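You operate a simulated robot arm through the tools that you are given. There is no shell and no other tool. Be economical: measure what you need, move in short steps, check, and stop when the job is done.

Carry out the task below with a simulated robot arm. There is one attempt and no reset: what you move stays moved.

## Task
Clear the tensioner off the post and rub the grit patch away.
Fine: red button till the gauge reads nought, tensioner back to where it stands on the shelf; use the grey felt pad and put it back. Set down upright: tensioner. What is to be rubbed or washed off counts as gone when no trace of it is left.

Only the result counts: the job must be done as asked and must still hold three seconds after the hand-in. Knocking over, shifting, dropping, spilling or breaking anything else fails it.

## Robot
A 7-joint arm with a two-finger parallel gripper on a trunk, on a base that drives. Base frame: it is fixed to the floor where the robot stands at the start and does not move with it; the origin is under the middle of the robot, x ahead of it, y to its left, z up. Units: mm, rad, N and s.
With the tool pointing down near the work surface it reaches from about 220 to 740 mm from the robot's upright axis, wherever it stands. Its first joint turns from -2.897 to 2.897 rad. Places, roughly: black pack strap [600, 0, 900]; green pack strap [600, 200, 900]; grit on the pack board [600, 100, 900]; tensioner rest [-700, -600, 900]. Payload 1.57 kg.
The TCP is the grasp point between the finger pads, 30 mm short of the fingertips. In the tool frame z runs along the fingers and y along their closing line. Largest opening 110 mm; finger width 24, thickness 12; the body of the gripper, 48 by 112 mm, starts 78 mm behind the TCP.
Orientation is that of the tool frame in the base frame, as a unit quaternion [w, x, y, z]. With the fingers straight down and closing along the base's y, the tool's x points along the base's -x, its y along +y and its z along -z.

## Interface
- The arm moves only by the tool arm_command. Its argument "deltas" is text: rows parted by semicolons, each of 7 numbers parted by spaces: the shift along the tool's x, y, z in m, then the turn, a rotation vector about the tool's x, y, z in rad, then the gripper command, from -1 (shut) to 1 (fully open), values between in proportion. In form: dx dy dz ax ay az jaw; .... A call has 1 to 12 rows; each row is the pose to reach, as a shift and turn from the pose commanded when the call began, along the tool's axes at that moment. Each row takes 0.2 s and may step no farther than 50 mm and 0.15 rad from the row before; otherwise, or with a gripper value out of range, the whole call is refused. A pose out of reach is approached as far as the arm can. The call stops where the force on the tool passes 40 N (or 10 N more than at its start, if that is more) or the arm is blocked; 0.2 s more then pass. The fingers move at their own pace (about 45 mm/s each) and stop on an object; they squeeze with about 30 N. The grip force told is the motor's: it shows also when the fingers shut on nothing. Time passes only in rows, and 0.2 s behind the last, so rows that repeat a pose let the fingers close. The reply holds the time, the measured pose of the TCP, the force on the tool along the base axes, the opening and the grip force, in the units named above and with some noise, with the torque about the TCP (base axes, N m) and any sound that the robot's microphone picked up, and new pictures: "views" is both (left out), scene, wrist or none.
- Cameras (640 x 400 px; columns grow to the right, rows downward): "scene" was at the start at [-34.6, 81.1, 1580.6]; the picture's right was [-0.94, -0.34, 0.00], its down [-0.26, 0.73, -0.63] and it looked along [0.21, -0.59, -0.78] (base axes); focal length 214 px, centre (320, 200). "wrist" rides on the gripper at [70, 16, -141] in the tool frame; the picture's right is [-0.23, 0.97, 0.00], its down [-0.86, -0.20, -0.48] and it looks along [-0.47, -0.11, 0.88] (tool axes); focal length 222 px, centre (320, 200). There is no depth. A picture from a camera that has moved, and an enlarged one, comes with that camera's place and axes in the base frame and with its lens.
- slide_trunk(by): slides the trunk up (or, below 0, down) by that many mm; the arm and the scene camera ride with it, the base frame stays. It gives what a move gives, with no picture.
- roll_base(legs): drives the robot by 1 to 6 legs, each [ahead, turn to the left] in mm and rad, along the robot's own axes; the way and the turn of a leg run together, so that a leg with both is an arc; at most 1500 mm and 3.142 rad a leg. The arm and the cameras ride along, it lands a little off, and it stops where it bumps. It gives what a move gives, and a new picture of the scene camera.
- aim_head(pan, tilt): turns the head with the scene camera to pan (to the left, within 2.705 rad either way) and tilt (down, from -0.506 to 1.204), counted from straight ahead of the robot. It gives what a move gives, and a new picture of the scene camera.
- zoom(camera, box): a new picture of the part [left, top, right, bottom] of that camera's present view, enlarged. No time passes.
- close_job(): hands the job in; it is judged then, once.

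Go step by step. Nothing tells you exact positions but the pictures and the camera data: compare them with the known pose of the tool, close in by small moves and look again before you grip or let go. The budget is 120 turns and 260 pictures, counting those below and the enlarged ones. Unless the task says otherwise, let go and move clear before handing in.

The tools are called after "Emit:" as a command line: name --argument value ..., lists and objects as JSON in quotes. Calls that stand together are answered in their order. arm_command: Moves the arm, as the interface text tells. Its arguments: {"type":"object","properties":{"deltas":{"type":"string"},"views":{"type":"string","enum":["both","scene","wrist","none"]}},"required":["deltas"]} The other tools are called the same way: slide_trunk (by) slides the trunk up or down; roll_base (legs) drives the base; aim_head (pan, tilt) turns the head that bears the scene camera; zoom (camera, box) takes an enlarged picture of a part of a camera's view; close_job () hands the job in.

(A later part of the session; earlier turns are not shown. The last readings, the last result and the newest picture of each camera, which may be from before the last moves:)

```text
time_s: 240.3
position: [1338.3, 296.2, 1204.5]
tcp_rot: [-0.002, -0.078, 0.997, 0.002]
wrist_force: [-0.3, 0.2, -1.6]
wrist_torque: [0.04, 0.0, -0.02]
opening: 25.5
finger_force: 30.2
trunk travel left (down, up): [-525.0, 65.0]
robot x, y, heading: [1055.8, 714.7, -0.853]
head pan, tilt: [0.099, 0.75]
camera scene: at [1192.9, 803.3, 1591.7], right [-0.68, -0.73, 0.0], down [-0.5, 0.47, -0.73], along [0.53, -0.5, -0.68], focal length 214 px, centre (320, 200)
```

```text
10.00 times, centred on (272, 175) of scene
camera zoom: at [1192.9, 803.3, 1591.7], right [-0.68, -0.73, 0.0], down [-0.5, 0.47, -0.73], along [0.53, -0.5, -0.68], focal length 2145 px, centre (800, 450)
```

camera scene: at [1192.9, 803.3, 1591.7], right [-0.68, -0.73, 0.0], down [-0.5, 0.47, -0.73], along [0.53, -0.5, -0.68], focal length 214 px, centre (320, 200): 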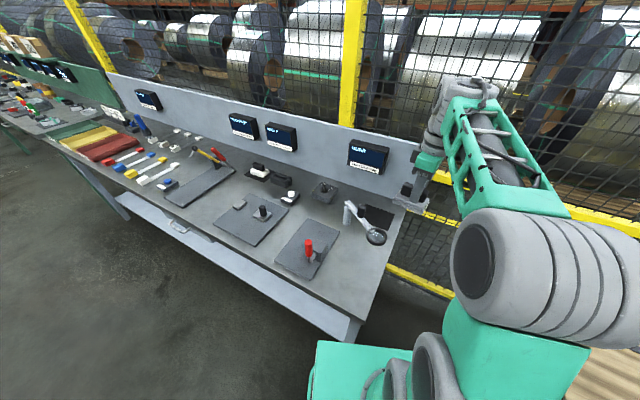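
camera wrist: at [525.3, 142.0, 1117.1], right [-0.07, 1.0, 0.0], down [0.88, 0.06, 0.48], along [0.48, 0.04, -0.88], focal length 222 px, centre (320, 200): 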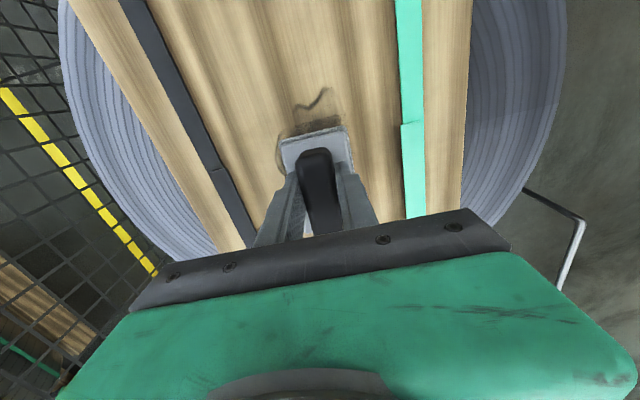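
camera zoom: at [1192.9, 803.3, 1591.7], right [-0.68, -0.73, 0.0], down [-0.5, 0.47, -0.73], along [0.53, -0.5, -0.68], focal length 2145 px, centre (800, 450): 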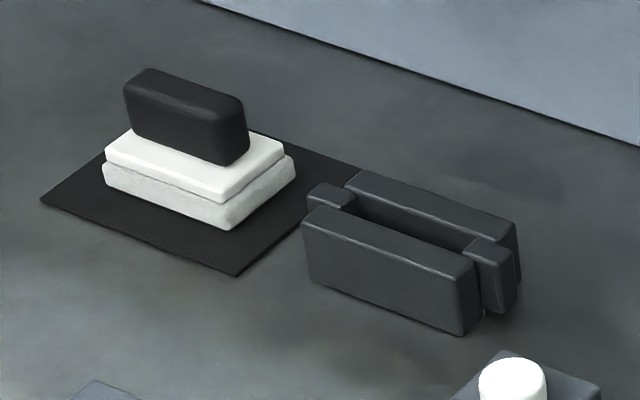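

The pad I hold really is the grey felt one. Still I'll return it first and check how it sits in the grip compared with when I took it.

Emit:
arm_command --deltas "-0.02 -0.03 0 0 0 -0.07 -1; -0.04 -0.06 0 0 0 -0.14 -1; -0.08 -0.08 0 0 0 -0.14 -1; -0.12 -0.1 0 0 0 -0.14 -1; -0.16 -0.1 0 0 0 -0.14 -1; -0.16 -0.1 0.04 0 0 -0.14 -1; -0.16 -0.1 0.08 0 0 -0.14 -1" --views "wrist"

Emit:
zoom --camera "wrist" --box '[200, 60, 440, 210]'

```text
time_s: 241.9
position: [1510.6, 223.1, 1125.4]
tcp_rot: [-0.001, -0.147, 0.989, 0.0]
wrist_force: [-0.2, 0.5, -1.5]
wrist_torque: [0.02, 0.0, 0.0]
opening: 25.4
finger_force: 30.0
out of reach, approached as far as the arm can: row 5
trunk travel left (down, up): [-525.0, 65.0]
robot x, y, heading: [1058.6, 716.2, -0.849]
head pan, tilt: [0.099, 0.75]
camera wrist: at [1439.7, 216.7, 1265.9], right [-0.07, 1.0, 0.0], down [0.88, 0.06, 0.48], along [0.48, 0.03, -0.88], focal length 222 px, centre (320, 200)
```

wrist: 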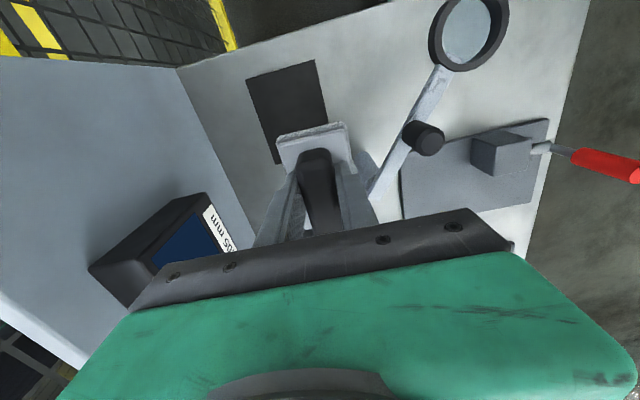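

```text
2.67 times, centred on (320, 135) of wrist
camera zoom: at [1439.7, 216.7, 1265.9], right [-0.07, 1.0, 0.0], down [0.88, 0.06, 0.48], along [0.48, 0.03, -0.88], focal length 592 px, centre (320, 373)
```

zoom: 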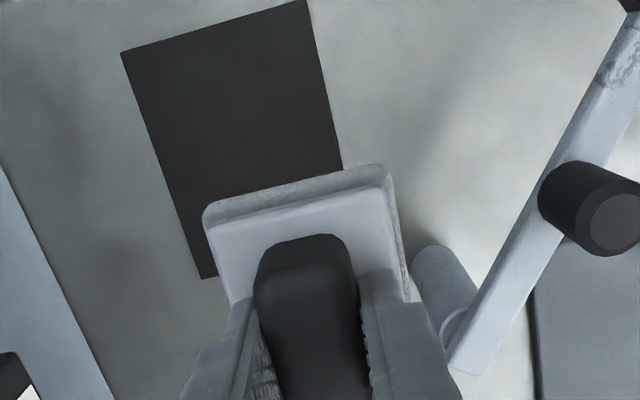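

The pad sits in the grip as before, only about 5 mm higher. I bring it over its mat.

Emit:
arm_command --deltas "0.016 -0.02 0.03 0 0 0 -1; 0.0317 -0.039 0.06 0 0 0 -1; 0.0317 -0.039 0.1 0 0 0 -1; 0.0317 -0.039 0.135 0 0 0 -1; 0.0317 -0.039 0.16 0 0 0 -1; 0.0317 -0.039 0.172 0 0 0 -1" --views "none"

Emit:
zoom --camera "wrist" --box '[200, 60, 440, 210]'

Emit:
zoom --camera "scene" --box '[352, 175, 432, 225]'

```text
time_s: 243.3
position: [1491.8, 175.6, 952.6]
tcp_rot: [-0.001, -0.147, 0.989, 0.001]
wrist_force: [-0.5, 0.1, -1.3]
wrist_torque: [0.03, 0.02, -0.01]
opening: 25.6
finger_force: 30.2
trunk travel left (down, up): [-525.0, 65.0]
robot x, y, heading: [1060.7, 713.7, -0.854]
head pan, tilt: [0.099, 0.75]
```

```text
2.67 times, centred on (320, 135) of wrist
camera zoom: at [1420.9, 170.0, 1092.8], right [-0.07, 1.0, 0.0], down [0.88, 0.06, 0.48], along [0.47, 0.03, -0.88], focal length 592 px, centre (320, 373)
```

zoom: 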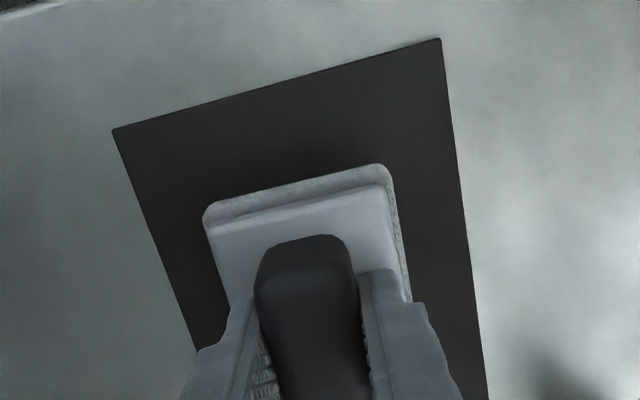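

```text
8.00 times, centred on (392, 200) of scene
camera zoom: at [1192.9, 802.8, 1591.8], right [-0.68, -0.73, 0.0], down [-0.5, 0.47, -0.73], along [0.53, -0.5, -0.68], focal length 1716 px, centre (-256, 200)
```

zoom: 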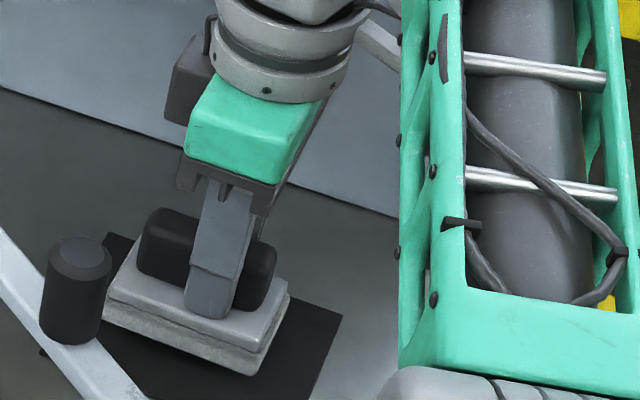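

Aligned with the mat as at the start. I lower it to contact and let go.

Emit:
arm_command --deltas "0 0 0.006 0 0 0 -1; 0 0 0.009 0 0 0 -1; 0 0 0.011 0 0 0 -1; 0 0 0.0125 0 0 0 -1" --views "none"

```text
time_s: 244.3
position: [1491.2, 175.1, 939.4]
tcp_rot: [-0.001, -0.149, 0.989, 0.001]
wrist_force: [0.7, 0.7, -0.5]
wrist_torque: [0.0, 0.01, 0.02]
opening: 25.4
finger_force: 30.2
trunk travel left (down, up): [-525.0, 65.0]
robot x, y, heading: [1054.8, 714.4, -0.847]
head pan, tilt: [0.099, 0.75]
```

Emit:
arm_command --deltas "0 0 0.0015 0 0 0 -1; 0 0 0.003 0 0 0 -1; 0 0 0.003 0 0 0 -1" --views "none"

```text
time_s: 245.1
position: [1491.7, 176.4, 938.2]
tcp_rot: [0.0, -0.147, 0.989, -0.001]
wrist_force: [1.0, -1.8, 14.0]
wrist_torque: [0.31, -0.27, -0.06]
opening: 25.4
finger_force: 29.4
trunk travel left (down, up): [-525.0, 65.0]
robot x, y, heading: [1057.5, 713.6, -0.855]
head pan, tilt: [0.099, 0.75]
```

Emit:
arm_command --deltas "0 0 -0.001 0 0 0 -0.3; 0 0 -0.001 0 0 0 0.1; 0 0 -0.001 0 0 0 0.1; 0 0 -0.03 0 0 0 0.1; 0 0 -0.075 0 0 0 0.1; 0 0 -0.12 0 0 0 0.1; 0 0 -0.165 0 0 0 0.1; 0.0 0.03 -0.2 0 0 0 0.1; 0 0.07 -0.22 0 0 0 0.1; 0 0.11 -0.24 0 0 0 0.1; 0.02 0.15 -0.26 0 0 0 0.1; 0.05 0.18 -0.26 0 0 0 0.1" --views "wrist"

Emit:
zoom --camera "scene" --box '[352, 175, 432, 225]'

```text
time_s: 247.7
position: [1391.5, 334.0, 1196.6]
tcp_rot: [-0.002, -0.148, 0.989, 0.002]
wrist_force: [0.1, 0.0, 0.1]
wrist_torque: [-0.01, 0.0, -0.01]
opening: 60.5
finger_force: 0.0
trunk travel left (down, up): [-525.0, 65.0]
robot x, y, heading: [1054.1, 714.8, -0.851]
head pan, tilt: [0.099, 0.75]
camera wrist: at [1320.2, 327.8, 1338.8], right [-0.07, 1.0, 0.0], down [0.88, 0.06, 0.48], along [0.47, 0.03, -0.88], focal length 222 px, centre (320, 200)
```

wrist: 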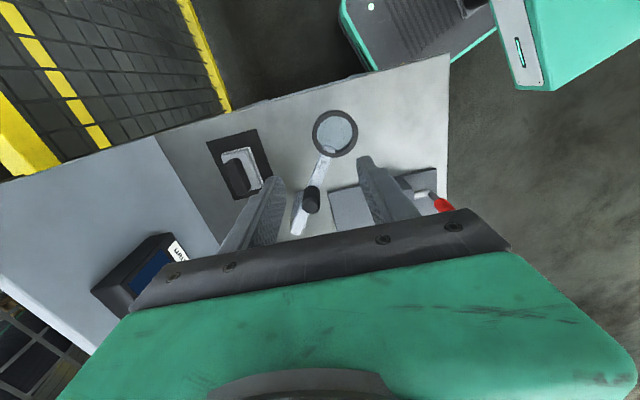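

```text
8.00 times, centred on (392, 200) of scene
camera zoom: at [1192.3, 803.9, 1591.8], right [-0.68, -0.73, 0.0], down [-0.5, 0.47, -0.73], along [0.53, -0.5, -0.68], focal length 1716 px, centre (-256, 200)
```

zoom: 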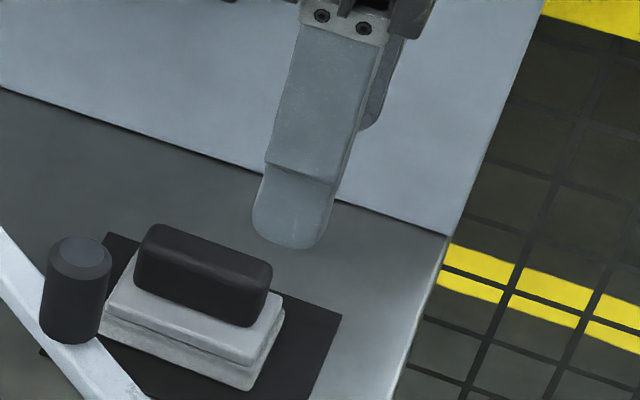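

The pad is back on its mat. Now I drive around to the pack bench to examine the grey block.

Emit:
roll_base --legs '[[0, 0.463], [-630, 0], [0, 0.9], [-712, 0], [0, -2.165], [760, 0]]'

Emit:
aim_head --pan -1.1 --tilt 0.75

Emit:
zoom --camera "scene" --box '[200, 120, 440, 270]'

```text
time_s: 266.5
position: [-222.9, -565.0, 1198.6]
tcp_rot: [-0.005, 0.242, 0.97, 0.01]
wrist_force: [0.1, 14.5, 0.3]
wrist_torque: [-1.88, 0.17, -0.02]
opening: 60.3
finger_force: 0.0
trunk travel left (down, up): [-525.0, 65.0]
robot x, y, heading: [-187.8, -60.6, -1.644]
head pan, tilt: [0.099, 0.75]
stopped in leg 6: the force on the tool passed its limit (the readings are from after the stop); the commanded pose is now the measured one
camera scene: at [-26.2, -98.6, 1591.8], right [-1.0, -0.03, 0.0], down [-0.02, 0.68, -0.73], along [0.02, -0.73, -0.68], focal length 214 px, centre (320, 200)
```

scene: 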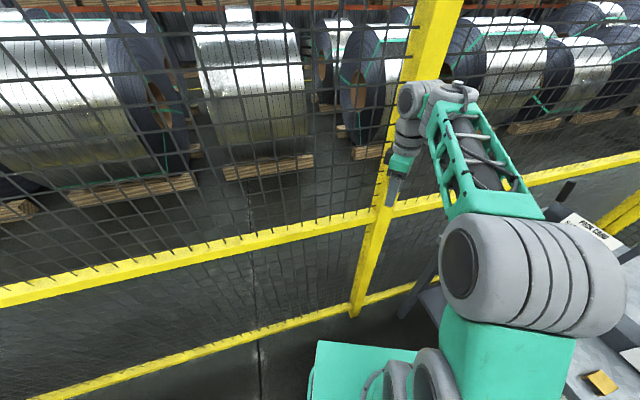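

```text
time_s: 267.9
position: [-221.4, -565.0, 1198.3]
tcp_rot: [-0.006, 0.243, 0.97, 0.009]
wrist_force: [0.4, 16.7, 1.8]
wrist_torque: [-2.27, 0.1, -0.07]
opening: 60.8
finger_force: 0.2
trunk travel left (down, up): [-525.0, 65.0]
robot x, y, heading: [-189.4, -66.7, -1.635]
head pan, tilt: [-1.1, 0.75]
camera scene: at [-105.2, -48.0, 1591.7], right [-0.39, 0.92, 0.0], down [0.63, 0.27, -0.73], along [-0.67, -0.29, -0.68], focal length 214 px, centre (320, 200)
```

scene: 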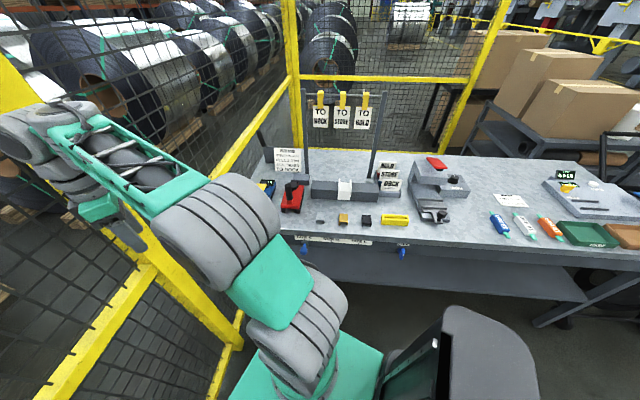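

```text
2.67 times, centred on (320, 195) of scene
camera zoom: at [-105.2, -48.0, 1591.7], right [-0.39, 0.92, 0.0], down [0.63, 0.27, -0.73], along [-0.67, -0.29, -0.68], focal length 572 px, centre (320, 213)
```

zoom: 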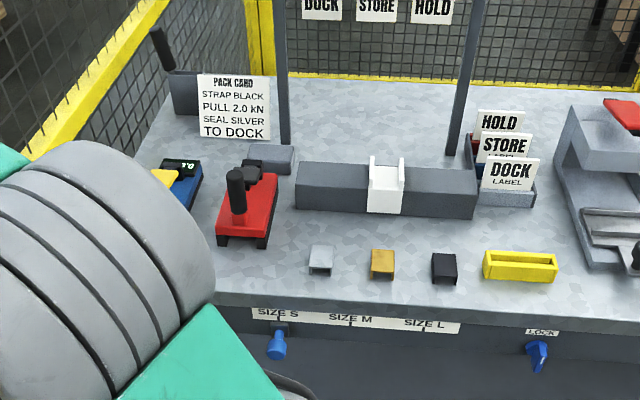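

The hand touched the fence post; I back off at once and enlarge the grey block.

Emit:
roll_base --legs '[[-150, 0]]'

Emit:
zoom --camera "scene" --box '[270, 160, 350, 210]'

```text
time_s: 269.3
position: [-211.2, -415.9, 1197.3]
tcp_rot: [-0.005, 0.242, 0.97, 0.01]
wrist_force: [-0.1, 1.1, 0.8]
wrist_torque: [0.0, -0.01, -0.02]
opening: 60.4
finger_force: 0.1
trunk travel left (down, up): [-525.0, 65.0]
robot x, y, heading: [-175.8, 87.0, -1.639]
head pan, tilt: [-1.1, 0.75]
camera scene: at [-94.8, 101.6, 1591.8], right [-0.39, 0.92, 0.0], down [0.63, 0.27, -0.73], along [-0.67, -0.29, -0.68], focal length 214 px, centre (320, 200)
```

scene: 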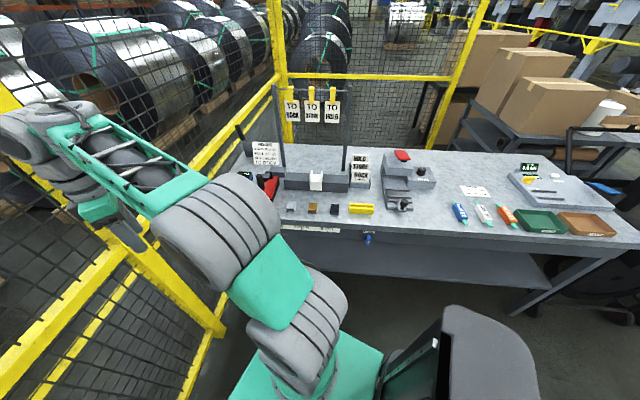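

```text
8.00 times, centred on (310, 185) of scene
camera zoom: at [-94.8, 101.6, 1591.8], right [-0.39, 0.92, 0.0], down [0.63, 0.27, -0.73], along [-0.67, -0.29, -0.68], focal length 1716 px, centre (400, 320)
```

zoom: 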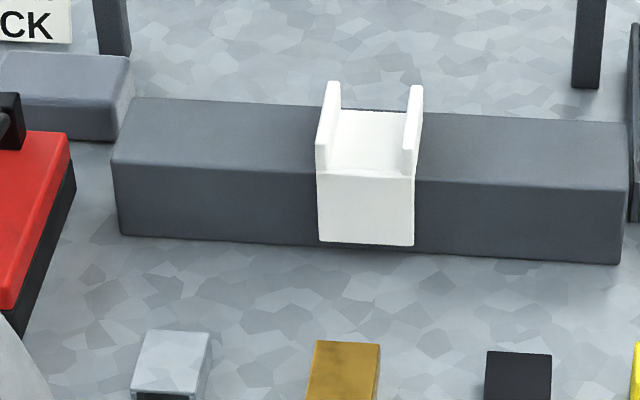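

Emit:
zoom --camera "scene" --box '[252, 160, 284, 180]'

Emit:
zoom --camera "scene" --box '[500, 150, 628, 230]'

Emit:
zoom --camera "scene" --box '[340, 130, 468, 210]'

```text
16.00 times, centred on (268, 170) of scene
camera zoom: at [-94.8, 101.6, 1591.8], right [-0.39, 0.92, 0.0], down [0.63, 0.27, -0.73], along [-0.67, -0.29, -0.68], focal length 3432 px, centre (1152, 680)
```

zoom: 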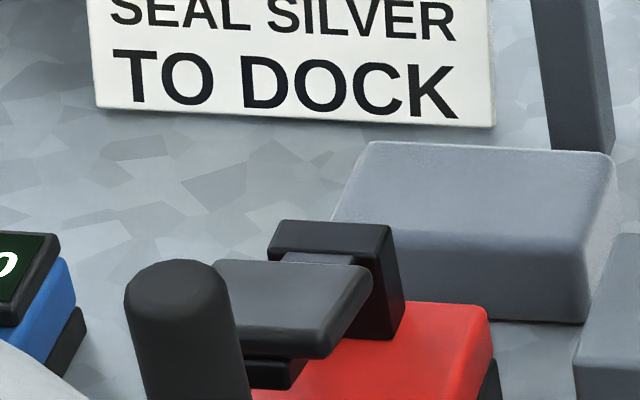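

```text
5.00 times, centred on (564, 190) of scene
camera zoom: at [-94.8, 101.6, 1591.8], right [-0.39, 0.92, 0.0], down [0.63, 0.27, -0.73], along [-0.67, -0.29, -0.68], focal length 1072 px, centre (-900, 250)
```

zoom: 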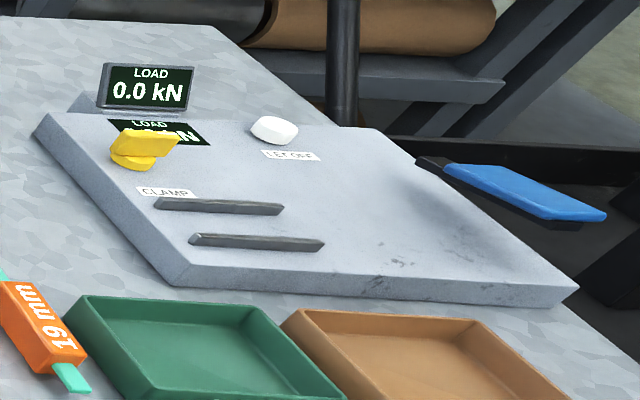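

```text
5.00 times, centred on (404, 170) of scene
camera zoom: at [-94.8, 101.6, 1591.8], right [-0.39, 0.92, 0.0], down [0.63, 0.27, -0.73], along [-0.67, -0.29, -0.68], focal length 1072 px, centre (-100, 350)
```

zoom: 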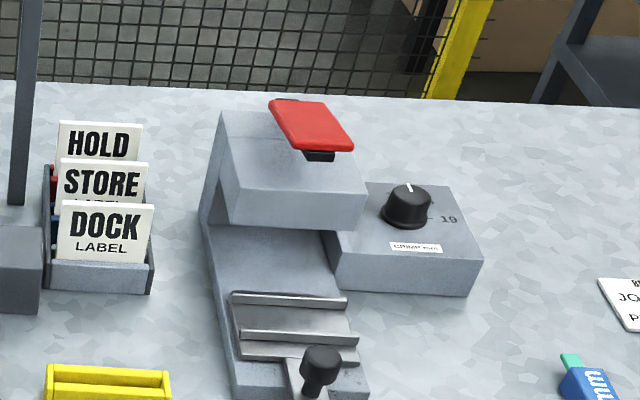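

The block's outline is soft and fuzzy like felt, about 85 x 62 x 26 mm, centred near (-907, -499): this is very likely the grey felt pad. I back into a stance in front of it, turning so the arm keeps clear of the fence.

Emit:
roll_base --legs '[[0, 3.02], [-393, 0], [0, 2.05]]'

Emit:
aim_head --pan 0.0 --tilt 0.8

```text
time_s: 278.8
position: [-159.8, 214.0, 1197.8]
tcp_rot: [0.009, 0.955, -0.297, 0.005]
wrist_force: [0.4, -0.6, 0.8]
wrist_torque: [-0.02, 0.03, -0.01]
opening: 60.5
finger_force: 0.1
trunk travel left (down, up): [-525.0, 65.0]
robot x, y, heading: [-252.8, -280.6, 1.388]
head pan, tilt: [-1.1, 0.75]
stopped in leg 2: the robot was blocked; the commanded pose is now the measured one
camera scene: at [-334.6, -288.9, 1591.8], right [0.29, -0.96, 0.0], down [-0.65, -0.2, -0.73], along [0.7, 0.21, -0.68], focal length 214 px, centre (320, 200)
```

scene: 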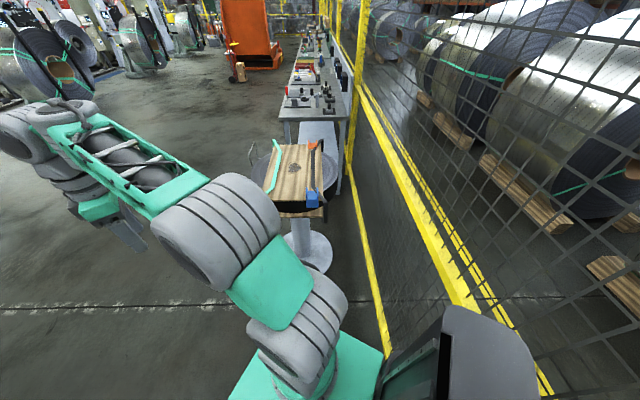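

```text
time_s: 280.1
position: [-159.3, 215.6, 1199.8]
tcp_rot: [0.009, 0.954, -0.298, 0.005]
wrist_force: [-0.5, -0.2, 0.2]
wrist_torque: [-0.02, 0.01, 0.01]
opening: 60.2
finger_force: 0.1
trunk travel left (down, up): [-525.0, 65.0]
robot x, y, heading: [-250.5, -278.0, 1.391]
head pan, tilt: [0.0, 0.799]
camera scene: at [-400.1, -233.3, 1587.8], right [0.98, -0.18, 0.0], down [-0.13, -0.7, -0.7], along [0.13, 0.69, -0.72], focal length 214 px, centre (320, 200)
```

scene: 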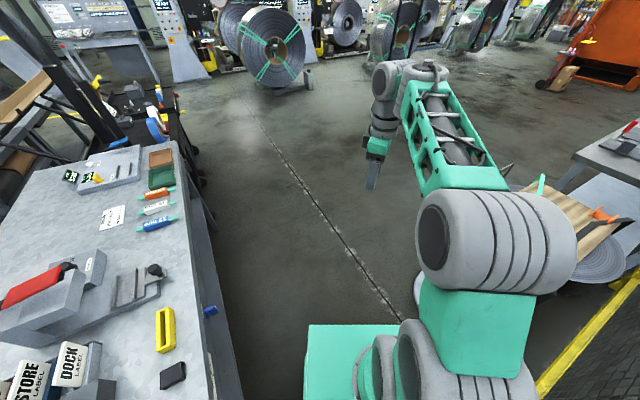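

The base's rear bumped lightly against the fence. I pull forward, turn, then come up to the bench.

Emit:
roll_base --legs '[[70, 0], [0, 2.15], [50, 0]]'

Emit:
arm_command --deltas "0 0 0 0 0 0 1; 0 0 0 0 0 0 1" --views "wrist"

```text
time_s: 286.7
position: [-753.7, -416.1, 1199.0]
tcp_rot: [0.0, 0.722, 0.692, 0.011]
wrist_force: [-0.2, -0.7, 0.6]
wrist_torque: [0.03, -0.04, 0.0]
opening: 60.4
finger_force: 0.1
trunk travel left (down, up): [-525.0, 65.0]
robot x, y, heading: [-290.1, -229.2, -2.759]
head pan, tilt: [0.0, 0.799]
camera scene: at [-248.9, -382.9, 1587.7], right [-0.37, 0.93, 0.0], down [0.67, 0.27, -0.7], along [-0.65, -0.26, -0.72], focal length 214 px, centre (320, 200)
```

scene: 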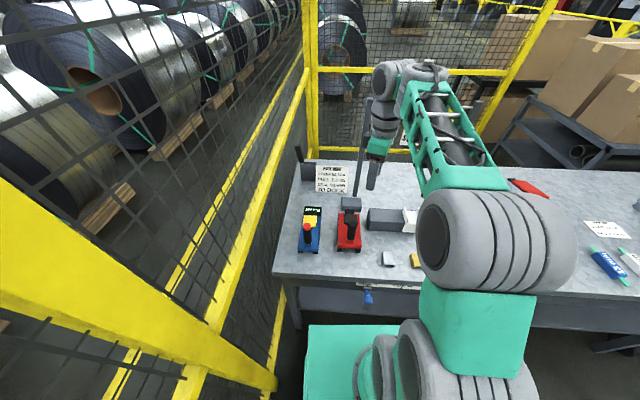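

```text
time_s: 287.3
position: [-752.9, -415.1, 1198.8]
tcp_rot: [0.0, 0.722, 0.692, 0.011]
wrist_force: [0.5, 0.9, -0.2]
wrist_torque: [0.01, -0.01, 0.0]
opening: 110.1
finger_force: 0.0
trunk travel left (down, up): [-525.0, 65.0]
robot x, y, heading: [-290.0, -229.7, -2.764]
head pan, tilt: [0.0, 0.799]
camera wrist: at [-736.9, -348.5, 1341.1], right [0.96, -0.27, 0.01], down [-0.24, -0.85, 0.46], along [-0.11, -0.45, -0.89], focal length 222 px, centre (320, 200)
```

wrist: 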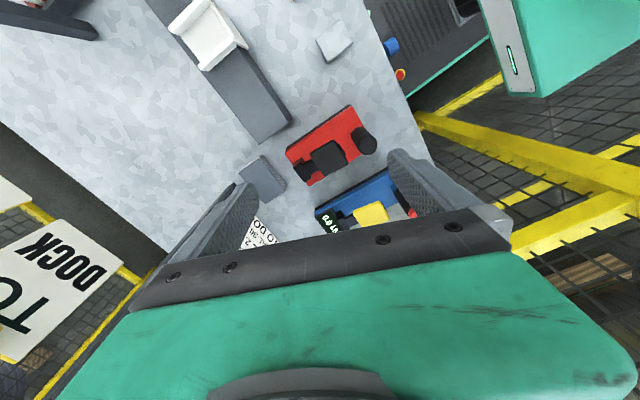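

Emit:
arm_command --deltas "-0.008 -0.01 0 0 0 0.137 1; -0.016 -0.02 0 0 0 0.274 1; -0.024 -0.03 0 0 0 0.411 1; -0.032 -0.04 0 0 0 0.548 1; -0.04 -0.05 0 0 0 0.685 1; -0.048 -0.062 0 0 0 0.822 1; -0.056 -0.074 0 0 0 0.96 1; -0.064 -0.086 0.02 0 0 1.097 1; -0.069 -0.094 0.05 0 0 1.234 1; -0.069 -0.094 0.08 0 0 1.234 1" --views "both"

Emit:
zoom --camera "wrist" --box '[220, 60, 460, 210]'

Emit:
zoom --camera "scene" --box '[290, 110, 450, 230]'

```text
time_s: 289.5
position: [-848.6, -478.1, 1117.1]
tcp_rot: [-0.006, 0.989, 0.145, 0.008]
wrist_force: [1.5, -1.1, 0.4]
wrist_torque: [0.0, 0.02, 0.0]
opening: 110.1
finger_force: 0.1
trunk travel left (down, up): [-525.0, 65.0]
robot x, y, heading: [-285.7, -231.5, -2.759]
head pan, tilt: [0.0, 0.799]
camera scene: at [-248.1, -382.7, 1587.8], right [-0.37, 0.93, 0.0], down [0.67, 0.27, -0.7], along [-0.65, -0.26, -0.72], focal length 214 px, centre (320, 200)
camera wrist: at [-780.6, -476.5, 1259.5], right [0.06, -1.0, -0.01], down [-0.88, -0.06, 0.46], along [-0.46, -0.02, -0.89], focal length 222 px, centre (320, 200)
```

scene: 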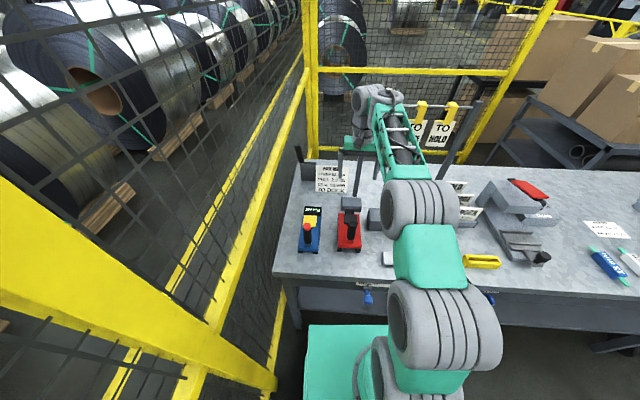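
wrist: 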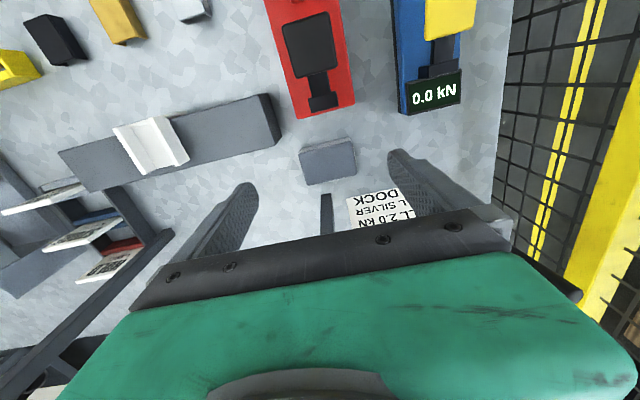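

```text
2.67 times, centred on (340, 135) of wrist
camera zoom: at [-780.6, -476.5, 1259.5], right [0.06, -1.0, -0.01], down [-0.88, -0.06, 0.46], along [-0.46, -0.02, -0.89], focal length 592 px, centre (267, 373)
```

zoom: 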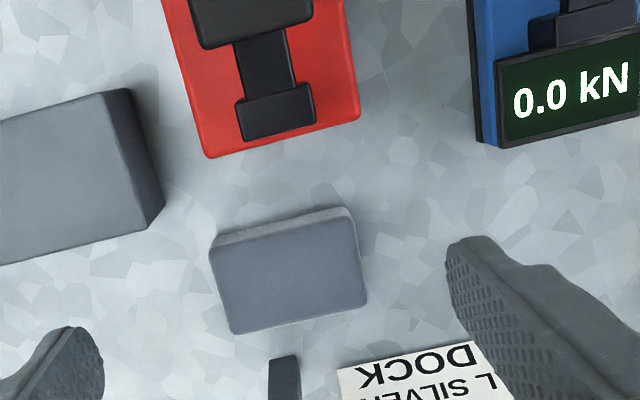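

```text
3.33 times, centred on (370, 170) of scene
camera zoom: at [-248.1, -382.7, 1587.8], right [-0.37, 0.93, 0.0], down [0.67, 0.27, -0.7], along [-0.65, -0.26, -0.72], focal length 715 px, centre (153, 300)
```

zoom: 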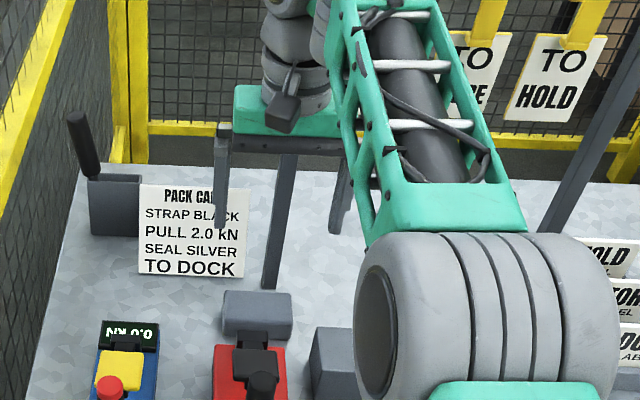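

This is plainly a grey felt block, 88 x 58 mm, centred at (-893.5, -495). I straighten the tool and descend over it, fingers across its long side, slightly toward the front to clear the rack post.

Emit:
arm_command --deltas "-0.02 0.002 0.02 -0.0096 -0.0175 0 1; -0.0379 0.0032 0.05 -0.0096 -0.0175 0 1; -0.0379 0.0032 0.09 -0.0096 -0.0175 0 1; -0.0379 0.0032 0.13 -0.0096 -0.0175 0 1; -0.0379 0.0032 0.16 -0.0096 -0.0175 0 1; -0.0379 0.0032 0.175 -0.0096 -0.0175 0 1" --views "wrist"

Emit:
zoom --camera "scene" --box '[290, 110, 450, 230]'

```text
time_s: 290.9
position: [-881.7, -489.8, 940.2]
tcp_rot: [0.0, 0.989, 0.147, 0.0]
wrist_force: [0.5, -0.5, -0.1]
wrist_torque: [0.0, 0.0, -0.01]
opening: 109.8
finger_force: 0.1
trunk travel left (down, up): [-525.0, 65.0]
robot x, y, heading: [-286.2, -230.1, -2.759]
head pan, tilt: [0.0, 0.799]
camera wrist: at [-810.7, -486.3, 1081.6], right [0.07, -1.0, 0.0], down [-0.88, -0.06, 0.48], along [-0.48, -0.03, -0.88], focal length 222 px, centre (320, 200)
```

wrist: 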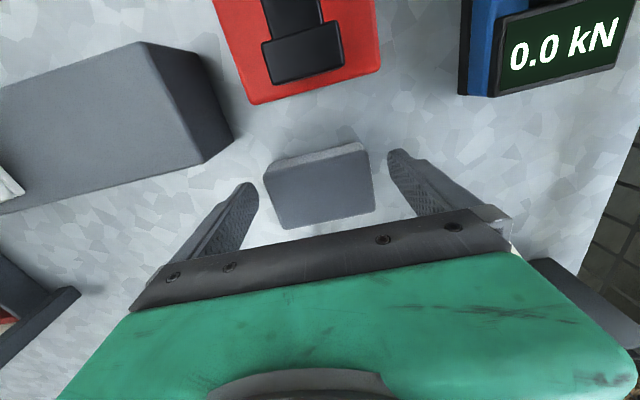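

```text
3.33 times, centred on (370, 170) of scene
camera zoom: at [-248.2, -382.5, 1587.8], right [-0.37, 0.93, 0.0], down [0.67, 0.27, -0.7], along [-0.65, -0.26, -0.72], focal length 715 px, centre (153, 300)
```

zoom: 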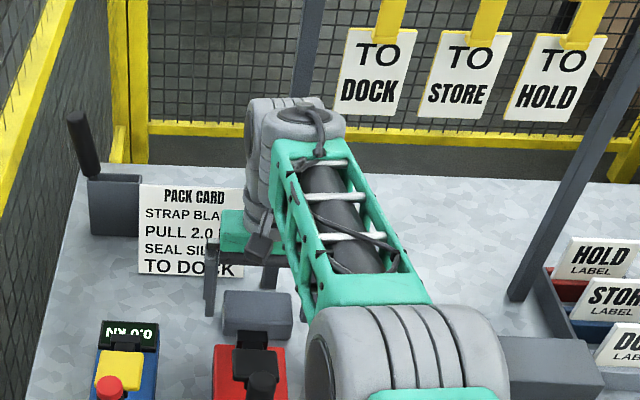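

Emit:
arm_command --deltas "0 0 0.01 0 0 0 1; 0 0 0.018 0 0 0 1; 0 0 0.023 0 0 0 1" --views "none"

Emit:
zoom --camera "wrist" --box '[220, 100, 440, 240]'

```text
time_s: 291.7
position: [-881.9, -489.2, 916.8]
tcp_rot: [0.001, 0.989, 0.147, 0.0]
wrist_force: [-0.4, -0.7, -0.8]
wrist_torque: [0.01, 0.0, -0.01]
opening: 109.9
finger_force: 0.0
trunk travel left (down, up): [-525.0, 65.0]
robot x, y, heading: [-287.0, -228.5, -2.765]
head pan, tilt: [0.0, 0.799]
```

```text
2.86 times, centred on (330, 170) of wrist
camera zoom: at [-810.8, -485.9, 1058.9], right [0.07, -1.0, 0.0], down [-0.88, -0.06, 0.48], along [-0.48, -0.03, -0.88], focal length 635 px, centre (291, 286)
```

zoom: 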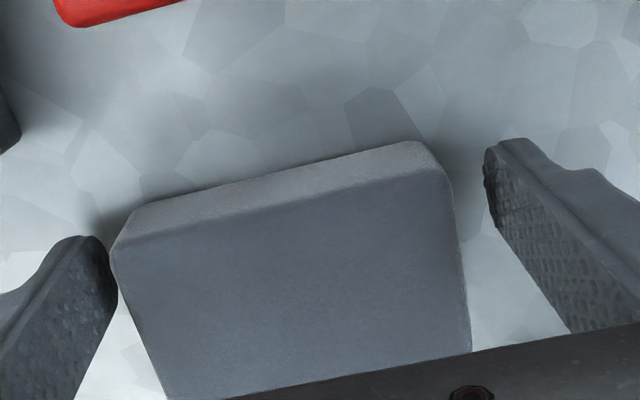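

Emit:
arm_command --deltas "0 -0.005 0 0 0 0 1; 0 -0.005 0.002 0 0 0 0.5; 0 -0.005 0.002 0 0 0 -0.2; 0 -0.005 0.002 0 0 0 -1; 0 -0.005 0.002 0 0 0 -1; 0 -0.005 0.002 0 0 0 -1" --views "none"

Emit:
zoom --camera "wrist" --box '[220, 100, 440, 240]'

```text
time_s: 293.1
position: [-883.7, -486.0, 917.5]
tcp_rot: [0.0, 0.989, 0.147, 0.0]
wrist_force: [-2.6, -0.5, 4.5]
wrist_torque: [0.08, 0.12, 0.03]
opening: 89.0
finger_force: 30.4
trunk travel left (down, up): [-525.0, 65.0]
robot x, y, heading: [-288.9, -231.2, -2.762]
head pan, tilt: [0.0, 0.799]
```

```text
2.86 times, centred on (330, 170) of wrist
camera zoom: at [-812.3, -481.1, 1057.6], right [0.07, -1.0, 0.0], down [-0.88, -0.06, 0.48], along [-0.48, -0.03, -0.88], focal length 635 px, centre (291, 286)
```

zoom: 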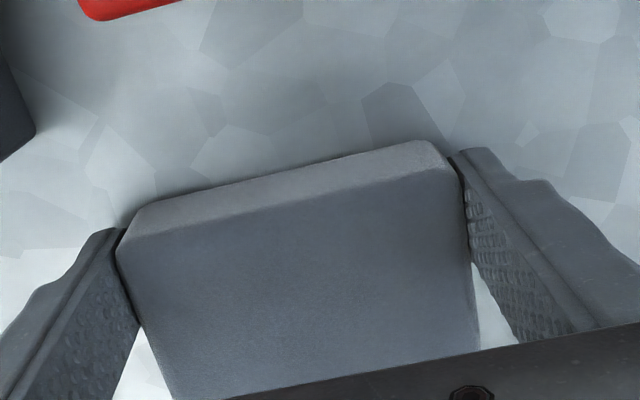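

Gripped at 89 mm; resting place noted as TCP (-883.5, -486.5, 917). I lift straight up and then draw back.

Emit:
arm_command --deltas "0 0 -0.02 0 0 0 -1; 0 0 -0.06 0 0 0 -1; 0 0 -0.1 0 0 0 -1; 0.02 0 -0.14 0 0 0 -1; 0.05 0 -0.18 0 0 0 -1; 0.08 0 -0.22 0 0 0 -1; 0.12 0 -0.25 0 0 0 -1; 0.16 0 -0.27 0 0 0 -1; 0.2 0 -0.28 0 0 0 -1; 0.23 0 -0.28 0 0 0 -1" --views "both"

```text
time_s: 295.3
position: [-662.6, -418.8, 1195.2]
tcp_rot: [0.0, 0.989, 0.147, 0.001]
wrist_force: [0.4, 0.2, -1.4]
wrist_torque: [-0.01, -0.04, 0.0]
opening: 88.9
finger_force: 29.9
trunk travel left (down, up): [-525.0, 65.0]
robot x, y, heading: [-284.3, -227.1, -2.763]
head pan, tilt: [0.0, 0.799]
camera scene: at [-247.5, -382.4, 1587.8], right [-0.37, 0.93, 0.0], down [0.67, 0.27, -0.7], along [-0.65, -0.26, -0.72], focal length 214 px, centre (320, 200)
camera wrist: at [-592.1, -415.0, 1337.4], right [0.07, -1.0, 0.0], down [-0.88, -0.06, 0.48], along [-0.48, -0.03, -0.88], focal length 222 px, centre (320, 200)
```

scene: 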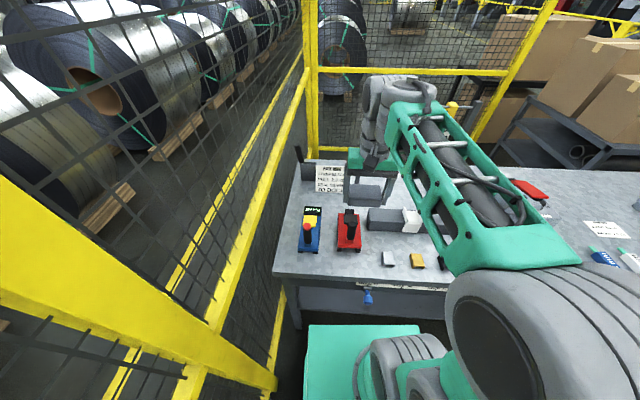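
wrist: 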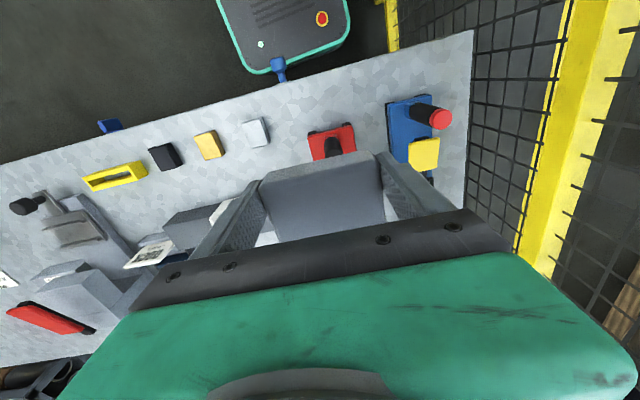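

The felt pad is in hand. I back away from the bench, turn the free way round (away from the fence), and face the pack board from the original side.

Emit:
roll_base --legs '[[-300, 0], [0, -1.6], [0, -1.57], [50, 0]]'

Emit:
aim_head --pan 0.3 --tilt 0.8

Emit:
arm_command --deltas "0 0 0 0 0 0 -1" --views "wrist"

```text
time_s: 305.6
position: [421.1, 84.7, 1196.4]
tcp_rot: [-0.002, -0.14, 0.99, 0.0]
wrist_force: [-0.2, 0.9, -1.5]
wrist_torque: [-0.02, 0.03, -0.01]
opening: 89.0
finger_force: 29.5
trunk travel left (down, up): [-525.0, 65.0]
robot x, y, heading: [40.9, -99.2, 0.366]
head pan, tilt: [0.0, 0.799]
camera scene: at [4.8, 50.5, 1587.7], right [0.36, -0.93, 0.0], down [-0.67, -0.26, -0.7], along [0.65, 0.25, -0.72], focal length 214 px, centre (320, 200)
```

scene: 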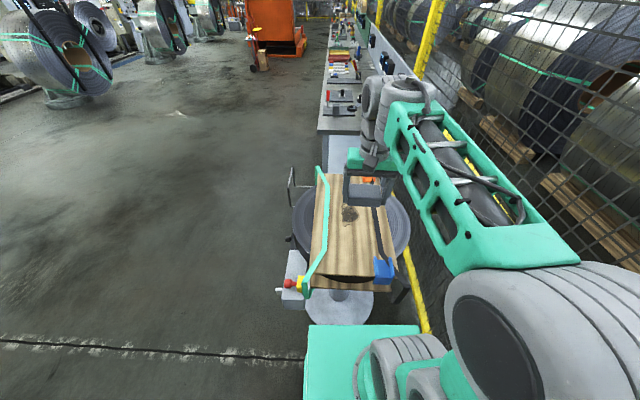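

```text
time_s: 306.4
position: [421.4, 84.1, 1196.2]
tcp_rot: [0.0, -0.14, 0.99, -0.001]
wrist_force: [-0.2, 0.2, -0.4]
wrist_torque: [0.0, 0.02, 0.02]
opening: 88.8
finger_force: 30.0
trunk travel left (down, up): [-525.0, 65.0]
robot x, y, heading: [37.3, -94.3, 0.365]
head pan, tilt: [0.3, 0.799]
camera scene: at [-7.9, 71.1, 1587.7], right [0.62, -0.79, 0.0], down [-0.56, -0.44, -0.7], along [0.55, 0.43, -0.72], focal length 214 px, centre (320, 200)
```

scene: 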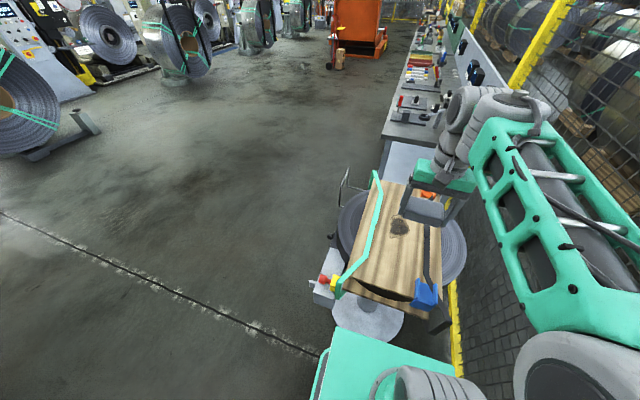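

```text
time_s: 306.8
position: [419.4, 84.2, 1195.7]
tcp_rot: [-0.001, -0.14, 0.99, -0.001]
wrist_force: [0.4, 0.2, -0.4]
wrist_torque: [-0.02, -0.02, 0.0]
opening: 88.9
finger_force: 30.0
trunk travel left (down, up): [-525.0, 65.0]
robot x, y, heading: [34.8, -97.5, 0.364]
head pan, tilt: [0.3, 0.799]
camera wrist: at [349.3, 80.3, 1337.1], right [-0.05, 1.0, 0.0], down [0.88, 0.05, 0.48], along [0.48, 0.02, -0.88], focal length 222 px, centre (320, 200)
```

wrist: 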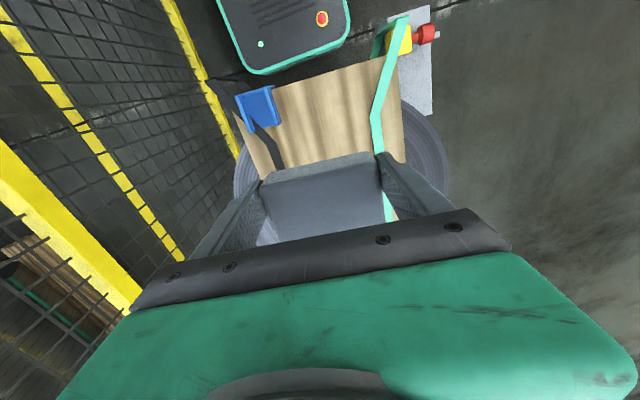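

Emit:
arm_command --deltas "-0.045 0.002 0.01 0 0 -0.01 -1; -0.09 0.004 0.02 0 0 -0.02 -1; -0.135 0.007 0.03 0 0 -0.02 -1; -0.17 0.009 0.05 0 0 -0.02 -1; -0.1876 0.0094 0.09 0 0 -0.02 -1; -0.1876 0.0094 0.135 0 0 -0.02 -1; -0.1876 0.0094 0.18 0 0 -0.02 -1; -0.1876 0.0094 0.22 0 0 -0.02 -1; -0.1876 0.0094 0.25 0 0 -0.02 -1; -0.1876 0.0094 0.262 0 0 -0.02 -1" --views "wrist"

Emit:
zoom --camera "scene" --box '[340, 180, 460, 300]'

```text
time_s: 309.0
position: [597.4, 145.6, 933.9]
tcp_rot: [-0.002, -0.149, 0.989, 0.0]
wrist_force: [-0.3, 0.8, -0.3]
wrist_torque: [-0.04, 0.02, 0.02]
opening: 89.1
finger_force: 29.8
trunk travel left (down, up): [-525.0, 65.0]
robot x, y, heading: [37.8, -103.5, 0.366]
head pan, tilt: [0.3, 0.799]
camera wrist: at [526.3, 139.6, 1075.2], right [-0.07, 1.0, 0.0], down [0.88, 0.06, 0.48], along [0.47, 0.03, -0.88], focal length 222 px, centre (320, 200)
```

wrist: 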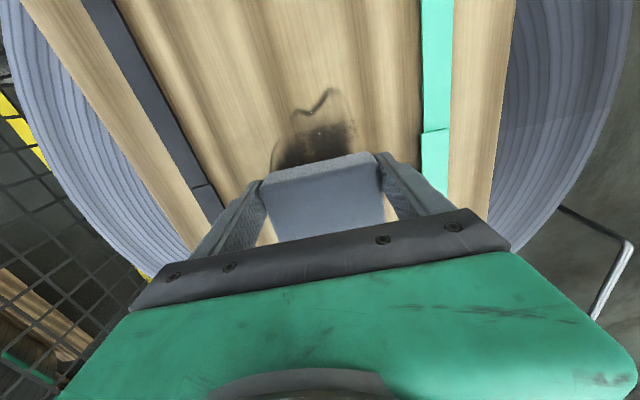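

```text
3.33 times, centred on (400, 240) of scene
camera zoom: at [-7.7, 71.2, 1587.8], right [0.62, -0.79, 0.0], down [-0.56, -0.44, -0.7], along [0.55, 0.43, -0.72], focal length 715 px, centre (53, 67)
```

zoom: 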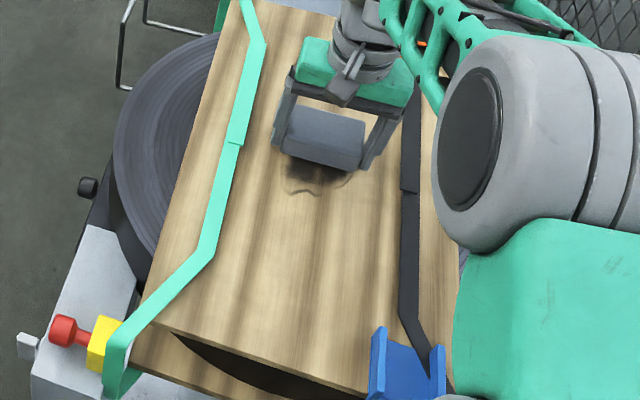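

Emit:
arm_command --deltas "0 0 0.003 0 0 0 -1; 0 0 0.006 0 0 0 -1; 0 0 0.008 0 0 0 -1; 0 0 0.009 0 0 0 -1" --views "none"

```text
time_s: 310.0
position: [597.4, 145.6, 926.0]
tcp_rot: [0.001, -0.149, 0.989, 0.0]
wrist_force: [-1.8, -0.9, 6.3]
wrist_torque: [-0.13, -0.11, 0.02]
opening: 88.9
finger_force: 30.4
trunk travel left (down, up): [-525.0, 65.0]
robot x, y, heading: [39.2, -101.3, 0.362]
head pan, tilt: [0.3, 0.799]
```

Contact at 926 with 6 N. I press slightly more and rub along the board.

Emit:
arm_command --deltas "0 0 0.0005 0 0 0 -1; 0.03 0 0.0005 0 0 0 -1; 0.055 0 0.0005 0 0 0 -1; 0.03 0 0.0005 0 0 0 -1; 0 0 0.0005 0 0 0 -1; -0.03 0 0.0005 0 0 0 -1; -0.055 0 0.0005 0 0 0 -1; -0.03 0 0.0005 0 0 0 -1; 0 0 0.0005 0 0 0 -1; 0.03 0 0.0005 0 0 0 -1; 0.055 0 0.0005 0 0 0 -1; 0.085 0 0.0005 0 0 0 -1" --views "wrist"

Emit:
zoom --camera "scene" --box '[370, 195, 434, 245]'

```text
time_s: 312.6
position: [516.5, 120.1, 924.9]
tcp_rot: [0.0, -0.151, 0.988, 0.0]
wrist_force: [3.4, 1.6, 29.0]
wrist_torque: [0.08, -0.4, -0.02]
opening: 88.9
finger_force: 30.4
trunk travel left (down, up): [-525.0, 65.0]
robot x, y, heading: [40.5, -98.1, 0.366]
head pan, tilt: [0.3, 0.799]
camera wrist: at [444.7, 114.4, 1066.5], right [-0.07, 1.0, 0.0], down [0.88, 0.06, 0.48], along [0.48, 0.04, -0.88], focal length 222 px, centre (320, 200)
```

wrist: 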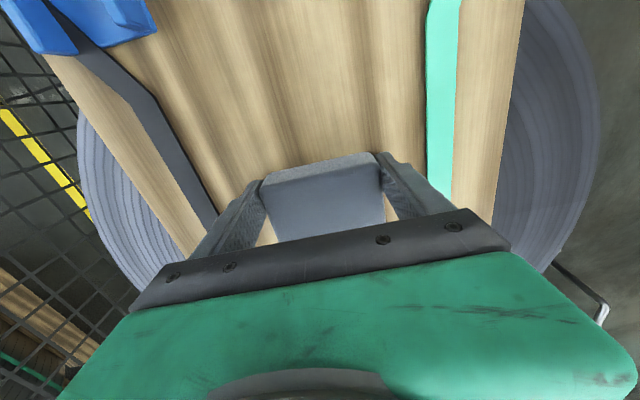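

```text
8.00 times, centred on (402, 220) of scene
camera zoom: at [-9.0, 70.5, 1587.9], right [0.62, -0.79, 0.0], down [-0.56, -0.44, -0.7], along [0.55, 0.43, -0.72], focal length 1716 px, centre (-336, 40)
```

zoom: 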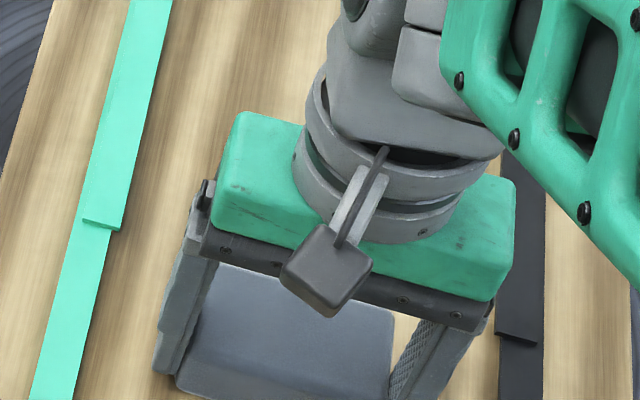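

Emit:
arm_command --deltas "-0.04 0 -0.0005 0 0 0 -1; -0.08 0 -0.0005 0 0 0 -1; -0.12 0 -0.0005 0 0 0 -1; -0.16 0 -0.0005 0 0 0 -1; -0.185 0 -0.0005 0 0 0 -1" --views "none"

Emit:
zoom --camera "wrist" --box '[200, 0, 440, 150]'

Emit:
zoom --camera "scene" --box '[370, 205, 434, 245]'

```text
time_s: 313.8
position: [693.0, 174.2, 925.1]
tcp_rot: [0.0, -0.15, 0.989, 0.0]
wrist_force: [0.2, 0.9, 7.8]
wrist_torque: [-0.1, 0.12, -0.02]
opening: 88.9
finger_force: 29.9
trunk travel left (down, up): [-525.0, 65.0]
robot x, y, heading: [38.7, -100.4, 0.368]
head pan, tilt: [0.3, 0.799]
```

```text
2.67 times, centred on (320, 75) of wrist
camera zoom: at [621.1, 169.1, 1066.3], right [-0.07, 1.0, 0.0], down [0.88, 0.06, 0.48], along [0.48, 0.03, -0.88], focal length 592 px, centre (320, 533)
```

zoom: 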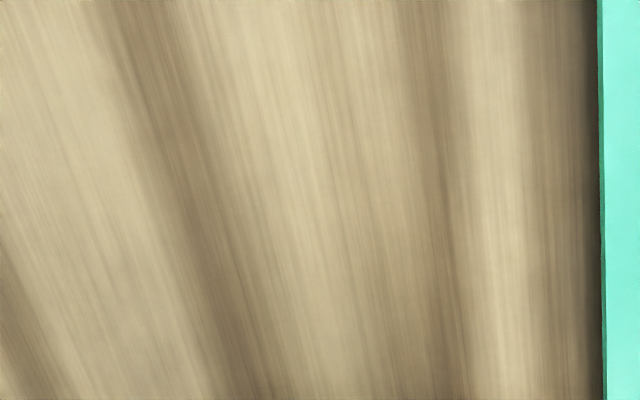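

```text
10.00 times, centred on (402, 225) of scene
camera zoom: at [-9.1, 70.7, 1587.7], right [0.62, -0.79, 0.0], down [-0.56, -0.44, -0.7], along [0.55, 0.43, -0.72], focal length 2145 px, centre (-500, -50)
```

zoom: 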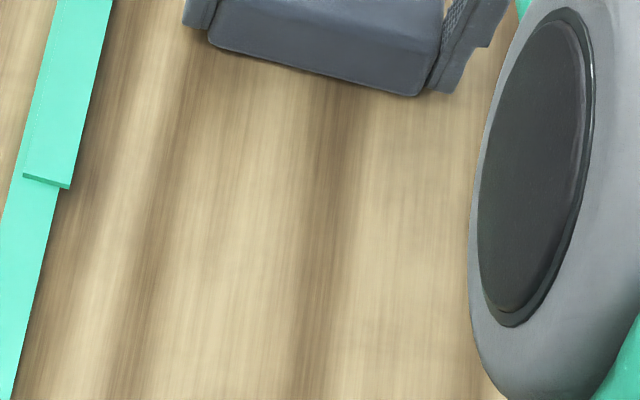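

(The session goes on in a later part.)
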